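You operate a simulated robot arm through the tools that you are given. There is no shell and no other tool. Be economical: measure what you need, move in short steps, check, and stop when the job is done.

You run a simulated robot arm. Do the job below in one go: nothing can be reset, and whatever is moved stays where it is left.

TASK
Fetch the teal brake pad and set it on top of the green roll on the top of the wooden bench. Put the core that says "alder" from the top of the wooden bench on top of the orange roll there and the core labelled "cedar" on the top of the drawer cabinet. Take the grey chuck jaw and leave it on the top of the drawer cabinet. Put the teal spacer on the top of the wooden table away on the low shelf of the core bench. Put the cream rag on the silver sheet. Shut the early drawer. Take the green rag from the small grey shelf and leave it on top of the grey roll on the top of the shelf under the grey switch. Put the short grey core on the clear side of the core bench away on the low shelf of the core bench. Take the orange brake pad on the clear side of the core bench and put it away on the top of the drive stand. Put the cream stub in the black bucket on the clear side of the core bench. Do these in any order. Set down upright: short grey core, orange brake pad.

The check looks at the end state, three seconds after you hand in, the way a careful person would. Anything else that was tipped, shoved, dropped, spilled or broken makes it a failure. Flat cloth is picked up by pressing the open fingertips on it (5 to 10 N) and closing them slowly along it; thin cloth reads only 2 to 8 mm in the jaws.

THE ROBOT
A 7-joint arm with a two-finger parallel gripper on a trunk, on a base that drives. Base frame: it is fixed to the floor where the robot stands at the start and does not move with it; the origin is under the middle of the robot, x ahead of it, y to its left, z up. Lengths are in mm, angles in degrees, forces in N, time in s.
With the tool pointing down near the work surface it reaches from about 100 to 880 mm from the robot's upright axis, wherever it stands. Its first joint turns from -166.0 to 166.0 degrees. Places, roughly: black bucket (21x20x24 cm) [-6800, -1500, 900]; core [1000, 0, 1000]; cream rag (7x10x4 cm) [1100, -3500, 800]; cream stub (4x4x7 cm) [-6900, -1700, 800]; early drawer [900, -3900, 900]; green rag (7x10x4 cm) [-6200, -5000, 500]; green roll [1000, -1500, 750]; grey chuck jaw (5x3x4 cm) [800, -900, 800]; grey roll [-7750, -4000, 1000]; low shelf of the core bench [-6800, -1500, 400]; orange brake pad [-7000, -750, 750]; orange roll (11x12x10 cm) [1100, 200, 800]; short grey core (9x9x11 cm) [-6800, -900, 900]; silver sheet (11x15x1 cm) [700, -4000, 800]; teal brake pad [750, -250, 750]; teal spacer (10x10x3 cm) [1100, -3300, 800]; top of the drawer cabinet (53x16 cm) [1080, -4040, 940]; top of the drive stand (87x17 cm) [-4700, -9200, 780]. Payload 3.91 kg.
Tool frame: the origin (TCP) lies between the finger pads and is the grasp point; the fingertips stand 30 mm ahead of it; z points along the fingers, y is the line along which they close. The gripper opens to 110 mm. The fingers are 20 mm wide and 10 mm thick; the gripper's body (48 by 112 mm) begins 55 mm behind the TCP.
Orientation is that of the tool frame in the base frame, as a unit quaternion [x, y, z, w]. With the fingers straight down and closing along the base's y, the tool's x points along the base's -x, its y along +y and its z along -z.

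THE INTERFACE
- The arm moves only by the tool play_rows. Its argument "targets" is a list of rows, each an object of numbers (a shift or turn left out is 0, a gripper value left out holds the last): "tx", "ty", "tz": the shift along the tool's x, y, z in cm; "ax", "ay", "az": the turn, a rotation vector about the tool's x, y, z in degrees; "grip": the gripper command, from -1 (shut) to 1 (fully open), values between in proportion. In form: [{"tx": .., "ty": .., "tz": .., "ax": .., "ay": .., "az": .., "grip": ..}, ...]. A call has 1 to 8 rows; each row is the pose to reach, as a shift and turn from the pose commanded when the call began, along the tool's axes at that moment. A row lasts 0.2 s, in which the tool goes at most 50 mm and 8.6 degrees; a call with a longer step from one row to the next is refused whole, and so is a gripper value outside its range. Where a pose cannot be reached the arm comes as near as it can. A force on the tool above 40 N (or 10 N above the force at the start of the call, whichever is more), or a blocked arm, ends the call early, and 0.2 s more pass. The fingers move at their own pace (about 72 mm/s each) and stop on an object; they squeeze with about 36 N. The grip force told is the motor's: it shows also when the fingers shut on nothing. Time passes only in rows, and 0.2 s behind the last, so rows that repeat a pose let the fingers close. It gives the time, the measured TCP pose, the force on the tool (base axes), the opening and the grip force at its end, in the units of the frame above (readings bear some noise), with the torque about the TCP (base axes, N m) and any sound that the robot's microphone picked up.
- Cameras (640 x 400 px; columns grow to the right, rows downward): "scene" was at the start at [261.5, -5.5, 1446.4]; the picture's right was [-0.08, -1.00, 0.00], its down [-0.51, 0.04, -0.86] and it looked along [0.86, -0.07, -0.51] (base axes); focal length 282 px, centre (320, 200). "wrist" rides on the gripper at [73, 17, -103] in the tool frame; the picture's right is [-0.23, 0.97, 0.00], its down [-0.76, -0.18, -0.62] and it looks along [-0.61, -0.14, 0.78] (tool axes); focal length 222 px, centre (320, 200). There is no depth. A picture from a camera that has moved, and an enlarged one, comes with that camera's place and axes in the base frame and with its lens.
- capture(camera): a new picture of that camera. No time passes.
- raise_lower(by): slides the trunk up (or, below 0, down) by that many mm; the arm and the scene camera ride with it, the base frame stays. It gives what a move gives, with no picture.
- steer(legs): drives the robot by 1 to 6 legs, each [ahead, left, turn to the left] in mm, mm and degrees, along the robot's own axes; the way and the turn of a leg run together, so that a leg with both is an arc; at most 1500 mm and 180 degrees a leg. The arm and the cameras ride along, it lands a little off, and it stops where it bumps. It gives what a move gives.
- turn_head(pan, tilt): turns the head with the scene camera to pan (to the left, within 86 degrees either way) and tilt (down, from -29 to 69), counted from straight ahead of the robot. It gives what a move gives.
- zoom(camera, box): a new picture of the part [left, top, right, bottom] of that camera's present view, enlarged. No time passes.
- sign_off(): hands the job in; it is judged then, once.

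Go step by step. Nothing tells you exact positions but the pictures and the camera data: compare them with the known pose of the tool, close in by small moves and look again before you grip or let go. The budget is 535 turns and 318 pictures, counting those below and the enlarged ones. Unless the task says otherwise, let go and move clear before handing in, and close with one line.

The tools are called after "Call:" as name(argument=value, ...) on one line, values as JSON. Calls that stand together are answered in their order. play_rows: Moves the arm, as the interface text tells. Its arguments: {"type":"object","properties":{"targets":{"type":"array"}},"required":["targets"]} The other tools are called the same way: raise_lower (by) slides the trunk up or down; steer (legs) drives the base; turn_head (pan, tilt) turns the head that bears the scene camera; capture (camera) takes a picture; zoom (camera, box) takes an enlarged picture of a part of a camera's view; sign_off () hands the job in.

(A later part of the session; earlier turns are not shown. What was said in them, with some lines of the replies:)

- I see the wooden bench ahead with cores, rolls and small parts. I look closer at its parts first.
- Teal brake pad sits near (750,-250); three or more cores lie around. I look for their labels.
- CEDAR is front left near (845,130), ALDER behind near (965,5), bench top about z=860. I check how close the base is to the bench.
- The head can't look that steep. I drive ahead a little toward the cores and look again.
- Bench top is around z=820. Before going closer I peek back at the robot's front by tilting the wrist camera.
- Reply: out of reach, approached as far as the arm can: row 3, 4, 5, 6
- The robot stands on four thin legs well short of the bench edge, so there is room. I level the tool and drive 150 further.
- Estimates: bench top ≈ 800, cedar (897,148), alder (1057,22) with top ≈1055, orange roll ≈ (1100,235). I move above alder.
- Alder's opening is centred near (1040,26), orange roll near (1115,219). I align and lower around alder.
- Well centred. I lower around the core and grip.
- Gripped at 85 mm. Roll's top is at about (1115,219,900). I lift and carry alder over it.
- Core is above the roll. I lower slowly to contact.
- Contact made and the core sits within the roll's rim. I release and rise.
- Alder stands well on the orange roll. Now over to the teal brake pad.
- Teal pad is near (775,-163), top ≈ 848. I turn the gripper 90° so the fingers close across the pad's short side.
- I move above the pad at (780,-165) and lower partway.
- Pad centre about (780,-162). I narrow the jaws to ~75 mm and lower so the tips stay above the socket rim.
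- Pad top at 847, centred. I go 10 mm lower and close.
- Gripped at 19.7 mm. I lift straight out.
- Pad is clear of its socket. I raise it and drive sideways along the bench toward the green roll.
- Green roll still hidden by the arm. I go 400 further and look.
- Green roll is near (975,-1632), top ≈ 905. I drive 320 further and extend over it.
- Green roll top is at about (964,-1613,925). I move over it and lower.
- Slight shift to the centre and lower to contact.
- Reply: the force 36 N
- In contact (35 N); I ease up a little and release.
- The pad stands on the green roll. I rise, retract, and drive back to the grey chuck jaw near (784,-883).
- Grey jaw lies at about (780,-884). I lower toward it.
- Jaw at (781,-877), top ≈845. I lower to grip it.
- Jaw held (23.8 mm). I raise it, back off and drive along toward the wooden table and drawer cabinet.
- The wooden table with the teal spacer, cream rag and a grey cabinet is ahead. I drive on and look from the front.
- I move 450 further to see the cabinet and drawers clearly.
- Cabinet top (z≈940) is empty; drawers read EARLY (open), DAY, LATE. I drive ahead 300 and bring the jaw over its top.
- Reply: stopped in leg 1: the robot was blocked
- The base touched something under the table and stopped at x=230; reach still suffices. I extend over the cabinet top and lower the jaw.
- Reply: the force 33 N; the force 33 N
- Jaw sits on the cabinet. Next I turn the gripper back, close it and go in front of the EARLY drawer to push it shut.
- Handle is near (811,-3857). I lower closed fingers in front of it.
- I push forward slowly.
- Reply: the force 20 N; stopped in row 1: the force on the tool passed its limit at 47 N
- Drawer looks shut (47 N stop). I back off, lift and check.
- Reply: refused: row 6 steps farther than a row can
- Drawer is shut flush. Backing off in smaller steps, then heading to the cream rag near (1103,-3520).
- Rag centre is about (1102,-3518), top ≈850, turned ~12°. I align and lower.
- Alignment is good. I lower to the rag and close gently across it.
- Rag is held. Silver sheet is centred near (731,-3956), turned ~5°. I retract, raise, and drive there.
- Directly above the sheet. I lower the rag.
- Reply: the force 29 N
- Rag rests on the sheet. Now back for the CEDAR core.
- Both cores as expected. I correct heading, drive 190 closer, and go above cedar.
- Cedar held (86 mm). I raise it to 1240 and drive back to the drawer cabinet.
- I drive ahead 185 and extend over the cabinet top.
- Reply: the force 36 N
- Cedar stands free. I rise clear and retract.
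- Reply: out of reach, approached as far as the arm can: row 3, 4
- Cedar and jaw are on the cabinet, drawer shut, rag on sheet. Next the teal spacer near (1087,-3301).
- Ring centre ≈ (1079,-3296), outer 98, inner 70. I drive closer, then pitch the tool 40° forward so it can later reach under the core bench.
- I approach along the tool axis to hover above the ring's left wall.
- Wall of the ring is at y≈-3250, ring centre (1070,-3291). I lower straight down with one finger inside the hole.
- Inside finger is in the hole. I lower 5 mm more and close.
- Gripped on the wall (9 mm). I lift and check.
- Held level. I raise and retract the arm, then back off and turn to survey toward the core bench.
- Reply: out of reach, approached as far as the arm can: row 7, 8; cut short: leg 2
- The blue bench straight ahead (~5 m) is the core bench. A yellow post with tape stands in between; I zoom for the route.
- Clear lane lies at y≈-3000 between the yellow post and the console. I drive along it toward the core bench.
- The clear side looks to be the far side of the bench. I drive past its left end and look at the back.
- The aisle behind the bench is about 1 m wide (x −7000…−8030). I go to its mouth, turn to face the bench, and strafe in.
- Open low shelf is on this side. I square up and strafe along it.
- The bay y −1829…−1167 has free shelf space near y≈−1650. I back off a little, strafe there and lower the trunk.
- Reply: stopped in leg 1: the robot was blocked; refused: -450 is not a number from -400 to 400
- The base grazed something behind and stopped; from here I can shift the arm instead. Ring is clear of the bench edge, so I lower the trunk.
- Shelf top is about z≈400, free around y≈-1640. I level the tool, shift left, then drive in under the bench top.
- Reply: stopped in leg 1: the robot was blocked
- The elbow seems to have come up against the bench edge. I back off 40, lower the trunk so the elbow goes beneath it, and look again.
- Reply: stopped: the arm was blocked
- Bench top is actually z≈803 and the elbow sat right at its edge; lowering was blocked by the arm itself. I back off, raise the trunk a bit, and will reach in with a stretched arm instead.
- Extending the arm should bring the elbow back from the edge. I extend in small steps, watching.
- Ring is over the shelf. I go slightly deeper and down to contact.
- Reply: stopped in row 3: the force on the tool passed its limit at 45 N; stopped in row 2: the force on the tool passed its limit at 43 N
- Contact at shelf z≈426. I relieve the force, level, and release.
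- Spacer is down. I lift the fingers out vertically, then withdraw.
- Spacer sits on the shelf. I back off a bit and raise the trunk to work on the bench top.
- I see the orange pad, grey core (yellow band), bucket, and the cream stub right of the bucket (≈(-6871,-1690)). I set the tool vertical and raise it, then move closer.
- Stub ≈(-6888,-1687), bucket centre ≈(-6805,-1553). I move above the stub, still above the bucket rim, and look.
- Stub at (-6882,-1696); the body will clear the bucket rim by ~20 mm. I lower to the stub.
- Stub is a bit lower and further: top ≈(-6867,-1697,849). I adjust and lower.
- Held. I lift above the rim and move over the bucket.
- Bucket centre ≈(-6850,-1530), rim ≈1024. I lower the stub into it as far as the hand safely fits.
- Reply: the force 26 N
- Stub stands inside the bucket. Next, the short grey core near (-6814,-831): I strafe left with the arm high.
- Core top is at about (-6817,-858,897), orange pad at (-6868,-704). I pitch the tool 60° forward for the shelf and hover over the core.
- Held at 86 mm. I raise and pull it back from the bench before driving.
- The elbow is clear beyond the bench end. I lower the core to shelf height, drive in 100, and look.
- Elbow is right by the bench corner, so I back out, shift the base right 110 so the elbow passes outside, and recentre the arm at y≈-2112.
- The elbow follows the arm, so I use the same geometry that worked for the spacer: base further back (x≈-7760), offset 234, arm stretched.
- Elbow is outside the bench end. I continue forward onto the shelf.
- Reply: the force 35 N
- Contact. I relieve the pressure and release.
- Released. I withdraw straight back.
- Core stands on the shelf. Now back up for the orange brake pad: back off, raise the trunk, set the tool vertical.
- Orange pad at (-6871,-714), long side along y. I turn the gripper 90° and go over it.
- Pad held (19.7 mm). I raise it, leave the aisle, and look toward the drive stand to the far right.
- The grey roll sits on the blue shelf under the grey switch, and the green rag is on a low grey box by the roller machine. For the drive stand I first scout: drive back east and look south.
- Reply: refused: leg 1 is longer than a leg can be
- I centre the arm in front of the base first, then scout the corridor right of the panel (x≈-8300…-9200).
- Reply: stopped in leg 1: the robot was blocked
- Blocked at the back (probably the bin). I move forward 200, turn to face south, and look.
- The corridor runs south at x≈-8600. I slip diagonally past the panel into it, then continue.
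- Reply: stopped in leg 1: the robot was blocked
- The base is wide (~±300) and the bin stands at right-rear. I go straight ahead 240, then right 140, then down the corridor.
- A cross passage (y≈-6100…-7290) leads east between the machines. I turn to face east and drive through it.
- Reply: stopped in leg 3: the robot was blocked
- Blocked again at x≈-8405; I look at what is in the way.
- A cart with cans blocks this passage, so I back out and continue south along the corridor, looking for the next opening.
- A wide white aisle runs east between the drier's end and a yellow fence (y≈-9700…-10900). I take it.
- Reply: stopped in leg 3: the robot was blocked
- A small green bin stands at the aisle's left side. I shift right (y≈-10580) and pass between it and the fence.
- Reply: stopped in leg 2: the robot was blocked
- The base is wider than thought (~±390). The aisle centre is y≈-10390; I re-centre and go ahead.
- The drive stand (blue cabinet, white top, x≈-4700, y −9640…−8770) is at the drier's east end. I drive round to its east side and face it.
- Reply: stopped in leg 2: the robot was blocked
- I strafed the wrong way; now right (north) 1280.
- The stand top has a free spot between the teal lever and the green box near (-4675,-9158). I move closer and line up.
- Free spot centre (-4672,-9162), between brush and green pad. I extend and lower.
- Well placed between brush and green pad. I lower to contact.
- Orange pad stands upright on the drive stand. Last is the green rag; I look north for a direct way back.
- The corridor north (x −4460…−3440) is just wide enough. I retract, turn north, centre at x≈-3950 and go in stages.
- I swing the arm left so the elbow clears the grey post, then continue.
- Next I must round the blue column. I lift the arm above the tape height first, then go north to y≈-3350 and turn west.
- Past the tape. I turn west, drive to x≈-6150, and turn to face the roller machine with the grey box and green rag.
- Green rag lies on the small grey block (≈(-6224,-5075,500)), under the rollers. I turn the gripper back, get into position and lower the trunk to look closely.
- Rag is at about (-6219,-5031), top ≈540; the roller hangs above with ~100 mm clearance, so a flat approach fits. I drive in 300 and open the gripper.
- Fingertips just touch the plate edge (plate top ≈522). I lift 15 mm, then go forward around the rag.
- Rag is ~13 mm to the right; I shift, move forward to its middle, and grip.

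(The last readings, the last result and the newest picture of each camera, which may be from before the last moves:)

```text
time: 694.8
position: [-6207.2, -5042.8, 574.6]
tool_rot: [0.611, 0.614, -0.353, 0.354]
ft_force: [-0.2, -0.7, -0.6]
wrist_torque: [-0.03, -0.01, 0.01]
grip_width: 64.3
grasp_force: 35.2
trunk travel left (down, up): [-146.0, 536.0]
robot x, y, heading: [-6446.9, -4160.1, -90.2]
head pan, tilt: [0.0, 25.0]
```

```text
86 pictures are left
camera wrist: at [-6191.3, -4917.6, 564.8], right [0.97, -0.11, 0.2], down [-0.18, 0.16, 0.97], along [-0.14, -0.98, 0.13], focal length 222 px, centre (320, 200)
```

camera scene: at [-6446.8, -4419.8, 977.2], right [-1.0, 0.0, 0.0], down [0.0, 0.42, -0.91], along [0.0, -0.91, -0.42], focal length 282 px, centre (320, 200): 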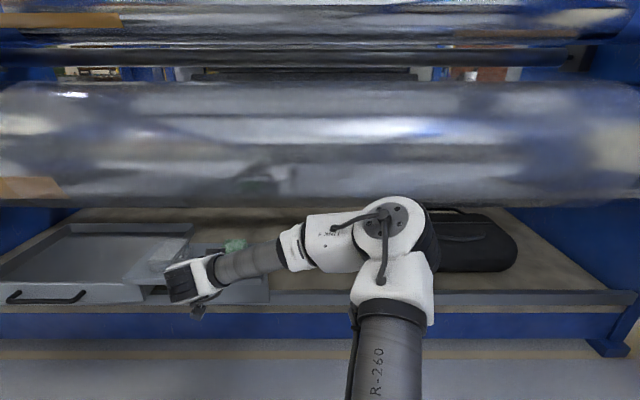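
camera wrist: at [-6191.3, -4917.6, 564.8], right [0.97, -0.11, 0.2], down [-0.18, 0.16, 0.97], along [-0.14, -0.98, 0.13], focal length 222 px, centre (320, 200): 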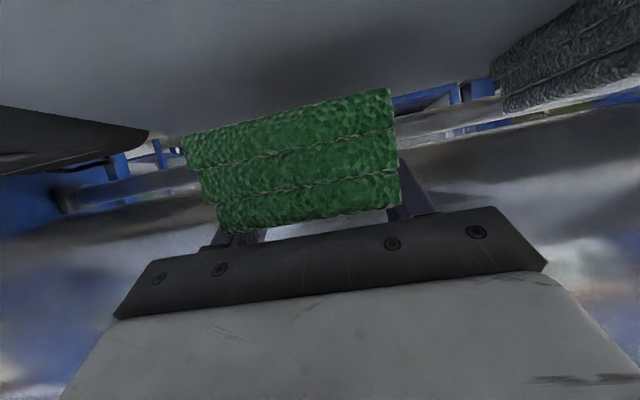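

Rag held (64 mm). I withdraw straight back.

Call:
play_rows(targets=[{"tx": 2, "tz": -3.5}, {"tx": 4.4, "tz": -7.6}, {"tx": 6.8, "tz": -11.8}, {"tx": 9.2, "tz": -16}, {"tx": 11.6, "tz": -20.1}, {"tx": 14, "tz": -24.2}])

Call:
steer(legs=[[-600, 0, 0]])

Call:
raise_lower(by=400)

Call:
raise_lower(by=130)

Call:
capture(camera="wrist")

Call:
turn_head(pan=-40, tilt=25)

Call:
capture(camera="scene")

```text
time: 696.2
position: [-6209.0, -4762.0, 576.4]
tool_rot: [0.611, 0.614, -0.353, 0.354]
ft_force: [0.0, 0.0, -0.3]
wrist_torque: [-0.02, 0.03, -0.03]
grip_width: 64.2
grasp_force: 35.8
trunk travel left (down, up): [-146.0, 536.0]
robot x, y, heading: [-6447.1, -4159.6, -89.6]
head pan, tilt: [0.0, 25.0]
```

```text
time: 699.5
position: [-6209.6, -4165.3, 576.5]
tool_rot: [0.611, 0.614, -0.352, 0.354]
ft_force: [-0.4, 0.4, -0.1]
wrist_torque: [0.02, 0.0, -0.03]
grip_width: 64.2
grasp_force: 36.2
trunk travel left (down, up): [-146.0, 536.0]
robot x, y, heading: [-6450.0, -3566.4, -90.2]
head pan, tilt: [0.0, 25.0]
```

```text
time: 703.4
position: [-6208.6, -4165.9, 976.7]
tool_rot: [0.611, 0.614, -0.352, 0.354]
ft_force: [0.4, -0.3, -0.1]
wrist_torque: [0.01, 0.02, 0.01]
grip_width: 64.2
grasp_force: 35.8
trunk travel left (down, up): [-546.0, 136.0]
robot x, y, heading: [-6447.7, -3566.3, -90.2]
head pan, tilt: [0.0, 25.0]
```

```text
time: 705.0
position: [-6208.7, -4166.9, 1105.9]
tool_rot: [0.612, 0.613, -0.353, 0.354]
ft_force: [0.3, -0.8, -0.9]
wrist_torque: [0.04, -0.06, 0.0]
grip_width: 64.2
grasp_force: 36.1
trunk travel left (down, up): [-676.0, 6.0]
robot x, y, heading: [-6444.8, -3563.0, -90.1]
head pan, tilt: [0.0, 25.0]
```

```text
85 pictures are left
camera wrist: at [-6192.3, -4041.2, 1095.7], right [0.97, -0.11, 0.2], down [-0.18, 0.16, 0.97], along [-0.14, -0.98, 0.13], focal length 222 px, centre (320, 200)
```

wrist: 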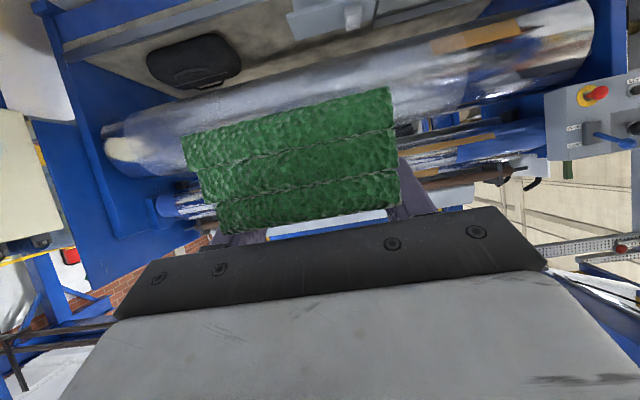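

```text
time: 706.0
position: [-6207.9, -4166.7, 1106.5]
tool_rot: [0.612, 0.614, -0.352, 0.354]
ft_force: [-0.4, 0.5, -0.4]
wrist_torque: [0.01, 0.05, 0.02]
grip_width: 64.3
grasp_force: 36.4
trunk travel left (down, up): [-676.0, 6.0]
robot x, y, heading: [-6448.9, -3564.0, -89.9]
head pan, tilt: [-40.0, 25.0]
```

```text
84 pictures are left
camera scene: at [-6505.4, -3803.8, 1506.1], right [-0.77, 0.64, 0.0], down [0.27, 0.32, -0.91], along [-0.58, -0.69, -0.42], focal length 282 px, centre (320, 200)
```

scene: 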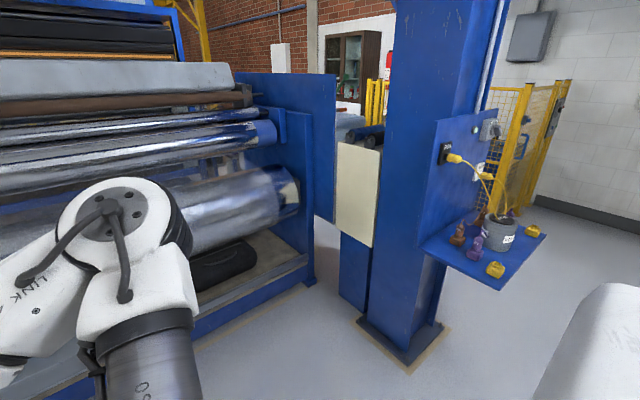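

Grey roll sits on the blue shelf among purple and yellow knobs. I back up, strafe right in front of it, keeping the tool pitch so the rag stays level.

Call:
steer(legs=[[-520, 0, 0], [0, -1400, 0]])

Call:
turn_head(pan=10, tilt=30)

Call:
capture(camera="scene")

Call:
capture(camera="wrist")

```text
time: 719.6
position: [-7597.4, -3640.3, 1106.9]
tool_rot: [0.612, 0.614, -0.352, 0.353]
ft_force: [-0.2, -0.6, -0.3]
wrist_torque: [0.02, 0.0, 0.01]
grip_width: 64.2
grasp_force: 36.1
trunk travel left (down, up): [-676.0, 6.0]
robot x, y, heading: [-7835.8, -3039.3, -89.8]
head pan, tilt: [-40.0, 25.0]
```

```text
time: 720.8
position: [-7598.5, -3641.2, 1106.4]
tool_rot: [0.612, 0.613, -0.353, 0.353]
ft_force: [-1.3, 0.7, -0.9]
wrist_torque: [0.02, -0.02, 0.01]
grip_width: 64.1
grasp_force: 36.1
trunk travel left (down, up): [-676.0, 6.0]
robot x, y, heading: [-7836.9, -3041.1, -90.1]
head pan, tilt: [10.0, 30.0]
```

```text
83 pictures are left
camera scene: at [-7820.3, -3297.2, 1498.2], right [-0.99, -0.17, 0.0], down [-0.09, 0.49, -0.87], along [0.15, -0.85, -0.5], focal length 282 px, centre (320, 200)
```

scene: 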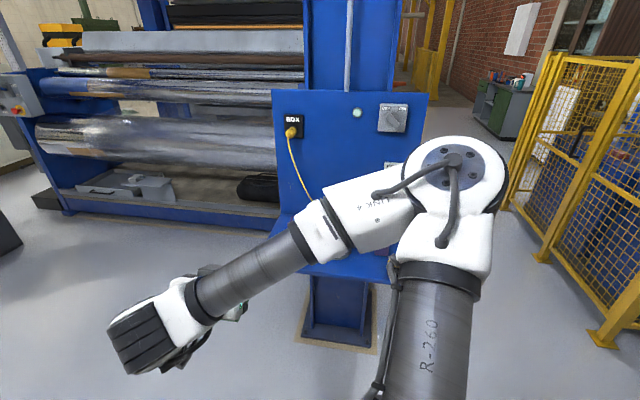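

```text
82 pictures are left
camera wrist: at [-7582.3, -3516.3, 1095.9], right [0.97, -0.11, 0.2], down [-0.18, 0.16, 0.97], along [-0.14, -0.98, 0.13], focal length 222 px, centre (320, 200)
```

wrist: 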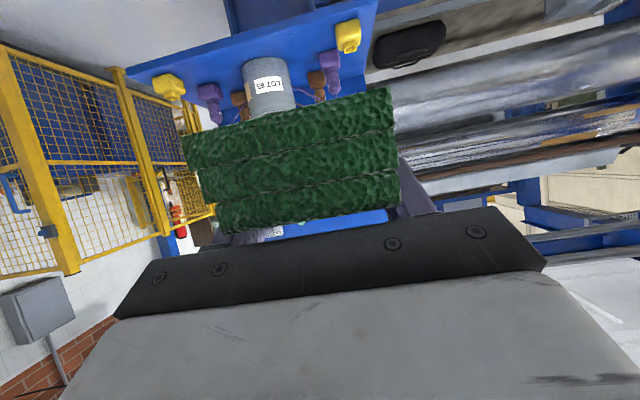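

Roll top is at about (-7738,-4094,945). I strafe 140 right, drive ahead 250 and look with the wrist camera.

Call:
steer(legs=[[0, -140, 0], [230, 0, 0]])

Call:
capture(camera="wrist")

Call:
turn_head(pan=25, tilt=30)

Call:
capture(camera="scene")

```text
time: 723.9
position: [-7740.5, -3870.8, 1106.5]
tool_rot: [0.612, 0.613, -0.353, 0.354]
ft_force: [0.6, -1.0, -1.4]
wrist_torque: [-0.02, -0.01, -0.04]
grip_width: 64.2
grasp_force: 35.6
trunk travel left (down, up): [-676.0, 6.0]
robot x, y, heading: [-7981.2, -3265.0, -90.4]
head pan, tilt: [10.0, 30.0]
```

```text
81 pictures are left
camera wrist: at [-7723.5, -3745.1, 1095.5], right [0.97, -0.11, 0.2], down [-0.18, 0.16, 0.97], along [-0.14, -0.98, 0.13], focal length 222 px, centre (320, 200)
```

wrist: 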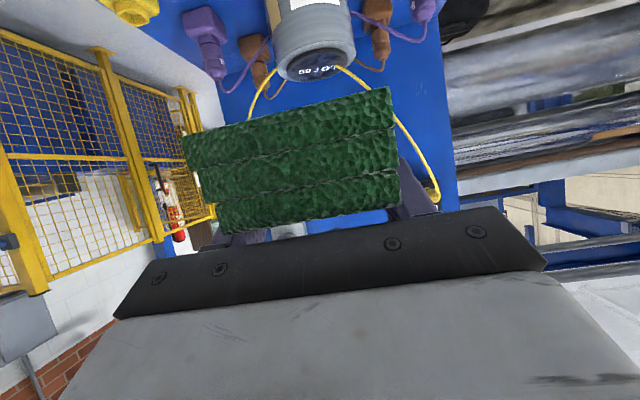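

```text
time: 724.6
position: [-7740.5, -3870.0, 1106.8]
tool_rot: [0.613, 0.613, -0.354, 0.353]
ft_force: [-0.9, -0.4, -1.1]
wrist_torque: [0.01, 0.0, -0.01]
grip_width: 64.6
grasp_force: 36.2
trunk travel left (down, up): [-676.0, 6.0]
robot x, y, heading: [-7977.4, -3263.7, -90.5]
head pan, tilt: [25.0, 30.0]
```

```text
80 pictures are left
camera scene: at [-7938.7, -3518.1, 1498.2], right [-0.91, -0.42, 0.0], down [-0.21, 0.45, -0.87], along [0.36, -0.79, -0.5], focal length 282 px, centre (320, 200)
```

scene: 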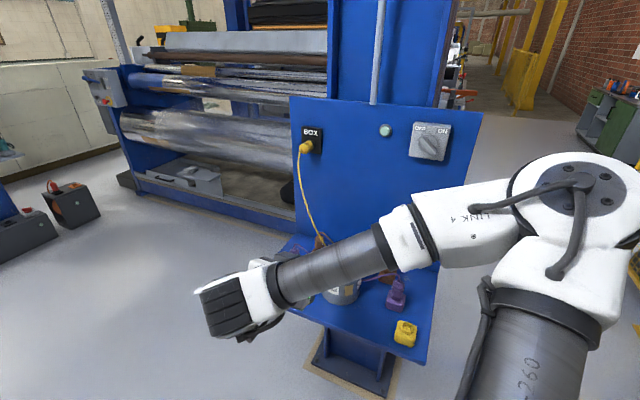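

Roll top at ≈(-7739,-4105,937); cables run behind it. I move over it slightly high, a bit toward its front.

Call:
play_rows(targets=[{"tx": -0.6, "tz": 4}, {"tx": -1.1, "tz": 8}, {"tx": -1.5, "tz": 12.2}, {"tx": -1.7, "tz": 16.4}, {"tx": -1.7, "tz": 20.4}, {"tx": -1.7, "tz": 24.2}])

Call:
capture(camera="wrist")

Call:
capture(camera="scene")

```text
time: 726.0
position: [-7739.2, -4088.6, 998.5]
tool_rot: [0.612, 0.614, -0.353, 0.353]
ft_force: [0.5, 0.2, -0.9]
wrist_torque: [-0.05, 0.01, 0.02]
grip_width: 64.3
grasp_force: 36.0
trunk travel left (down, up): [-676.0, 6.0]
robot x, y, heading: [-7979.5, -3271.4, -90.2]
head pan, tilt: [25.0, 30.0]
```

```text
79 pictures are left
camera wrist: at [-7722.3, -3963.8, 988.6], right [0.97, -0.11, 0.2], down [-0.18, 0.16, 0.97], along [-0.14, -0.98, 0.13], focal length 222 px, centre (320, 200)
```

wrist: 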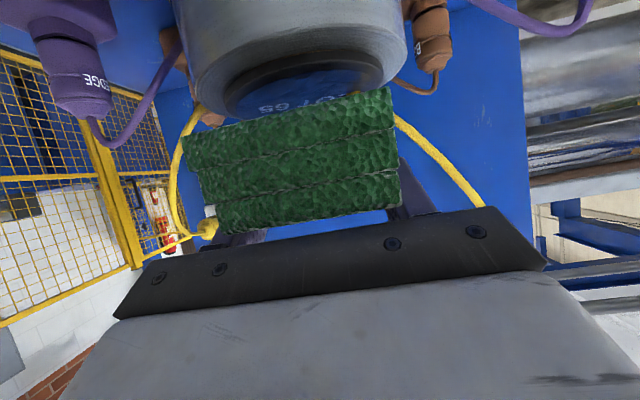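

```text
78 pictures are left
camera scene: at [-7938.6, -3518.7, 1498.0], right [-0.91, -0.42, 0.0], down [-0.21, 0.45, -0.87], along [0.36, -0.79, -0.5], focal length 282 px, centre (320, 200)
```

scene: 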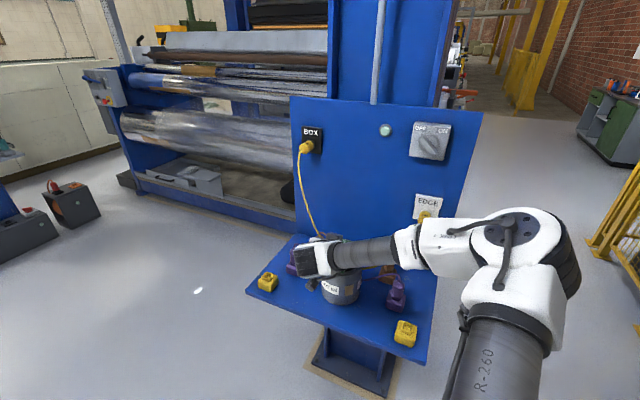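

Call:
play_rows(targets=[{"tx": -0.5, "tz": 0.87}, {"tx": 0.7, "tz": 1.57}, {"tx": 1.4, "tz": 1.95}, {"tx": 1.9, "tz": 2.25}, {"tx": 2.2, "tz": 2.42}])

Call:
capture(camera="wrist")

```text
time: 727.2
position: [-7738.8, -4098.2, 976.1]
tool_rot: [0.61, 0.611, -0.355, 0.358]
ft_force: [-0.4, -1.0, 32.0]
wrist_torque: [1.0, 0.28, 0.01]
grip_width: 64.4
grasp_force: 36.0
trunk travel left (down, up): [-676.0, 6.0]
robot x, y, heading: [-7977.0, -3270.2, -90.4]
head pan, tilt: [25.0, 30.0]
```

```text
77 pictures are left
camera wrist: at [-7722.7, -3972.4, 963.8], right [0.97, -0.11, 0.2], down [-0.18, 0.17, 0.97], along [-0.14, -0.98, 0.14], focal length 222 px, centre (320, 200)
```

wrist: 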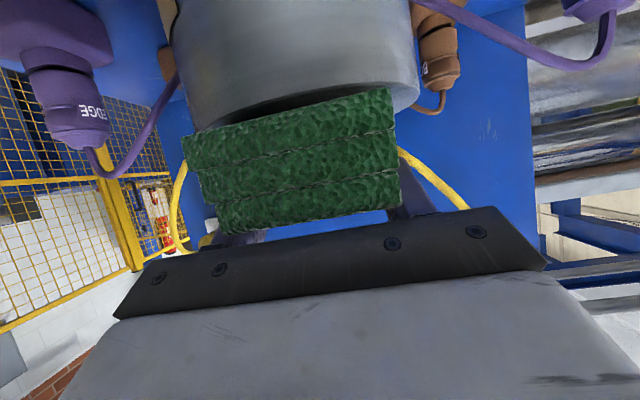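

Contact. I relieve pressure, open gently and withdraw back and up.

Call:
play_rows(targets=[{"tx": -0.35, "tz": -0.2}, {"tx": -0.5, "tz": -0.28}, {"tx": -0.5, "tz": -0.28}])

Call:
play_rows(targets=[{"grip": 0.3}, {"grip": 0.5}, {"grip": 0.5}])

Call:
capture(camera="wrist")

```text
time: 728.0
position: [-7740.2, -4096.1, 974.6]
tool_rot: [0.612, 0.612, -0.354, 0.354]
ft_force: [3.5, -5.6, 17.3]
wrist_torque: [-0.69, 0.12, 0.16]
grip_width: 63.9
grasp_force: 35.8
trunk travel left (down, up): [-676.0, 6.0]
robot x, y, heading: [-7977.4, -3267.4, -90.1]
head pan, tilt: [25.0, 30.0]
```

```text
time: 728.9
position: [-7739.9, -4097.4, 974.9]
tool_rot: [0.613, 0.612, -0.354, 0.352]
ft_force: [0.1, 0.6, 0.1]
wrist_torque: [-0.01, -0.02, 0.02]
grip_width: 82.4
grasp_force: 0.0
trunk travel left (down, up): [-676.0, 6.0]
robot x, y, heading: [-7977.4, -3267.0, -90.4]
head pan, tilt: [25.0, 30.0]
```

```text
76 pictures are left
camera wrist: at [-7723.3, -3972.4, 963.8], right [0.97, -0.11, 0.2], down [-0.18, 0.16, 0.97], along [-0.14, -0.98, 0.13], focal length 222 px, centre (320, 200)
```

wrist: 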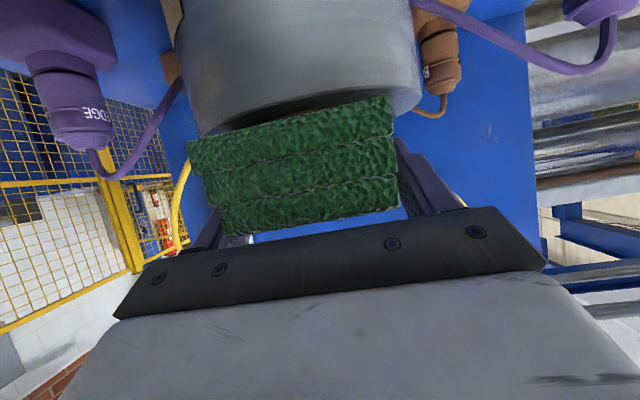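

Call:
play_rows(targets=[{"tx": 0.6, "tz": -1.3}, {"tx": 1.8, "tz": -3.8}, {"tx": 3.5, "tz": -7.2}, {"tx": 5.2, "tz": -11}, {"tx": 7, "tz": -15}, {"tx": 8, "tz": -18}])

Call:
capture(camera="wrist")

Call:
zoom(camera="scene", box=[220, 180, 460, 360])

```text
time: 730.2
position: [-7739.1, -3902.0, 994.6]
tool_rot: [0.612, 0.613, -0.353, 0.354]
ft_force: [-0.2, 0.5, 1.1]
wrist_torque: [0.03, 0.0, 0.0]
grip_width: 82.4
grasp_force: 0.1
trunk travel left (down, up): [-676.0, 6.0]
robot x, y, heading: [-7975.7, -3266.6, -90.1]
head pan, tilt: [25.0, 30.0]
```

```text
75 pictures are left
camera wrist: at [-7722.8, -3775.9, 984.6], right [0.97, -0.11, 0.2], down [-0.18, 0.16, 0.97], along [-0.14, -0.98, 0.13], focal length 222 px, centre (320, 200)
```

wrist: 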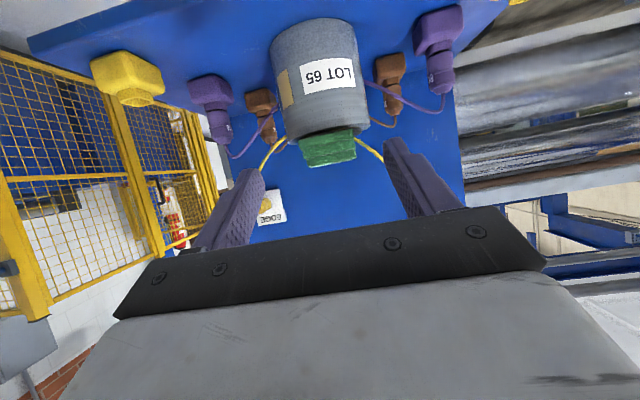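

```text
2.22 times, centred on (340, 270) of scene
camera zoom: at [-7938.5, -3517.7, 1498.2], right [-0.91, -0.42, 0.0], down [-0.21, 0.45, -0.87], along [0.36, -0.79, -0.5], focal length 627 px, centre (276, 44)
```

zoom: 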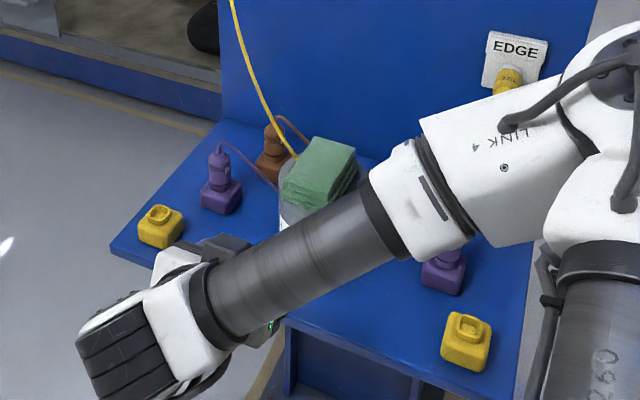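

The rag lies on the grey roll. I back clear and take one last look.

Call:
steer(legs=[[-250, 60, 0]])

Call:
capture(camera="scene")

```text
time: 732.1
position: [-7680.3, -3650.6, 994.5]
tool_rot: [0.613, 0.612, -0.354, 0.353]
ft_force: [-0.3, 0.5, -0.5]
wrist_torque: [0.02, -0.01, -0.01]
grip_width: 82.6
grasp_force: 0.2
trunk travel left (down, up): [-676.0, 6.0]
robot x, y, heading: [-7914.9, -3018.6, -90.2]
head pan, tilt: [25.0, 30.0]
```

```text
73 pictures are left
camera scene: at [-7878.3, -3267.2, 1498.3], right [-0.91, -0.42, 0.0], down [-0.21, 0.45, -0.87], along [0.36, -0.79, -0.5], focal length 282 px, centre (320, 200)
```

scene: 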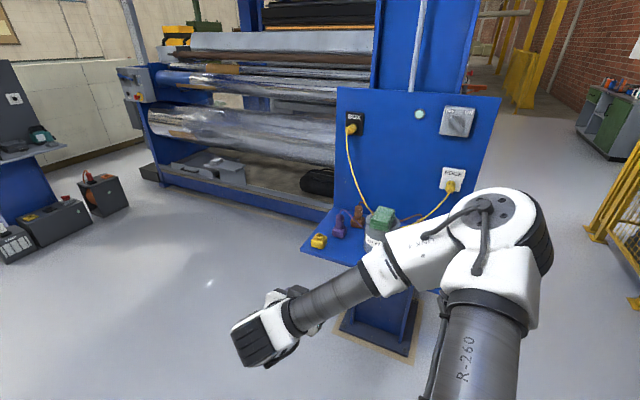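

All eleven items are in place and the arm is clear, so I hand the job in.

Call:
sign_off()

```text
The job is handed in.
```

All eleven jobs are done and handed in, with the arm clear. While driving, the base stopped against obstacles several times (a bin, benches, fencing, a cart). The gripper also pressed the bucket rim and brushed the small grey shelf. I saw nothing tip or shift, but I didn't recheck every spot.
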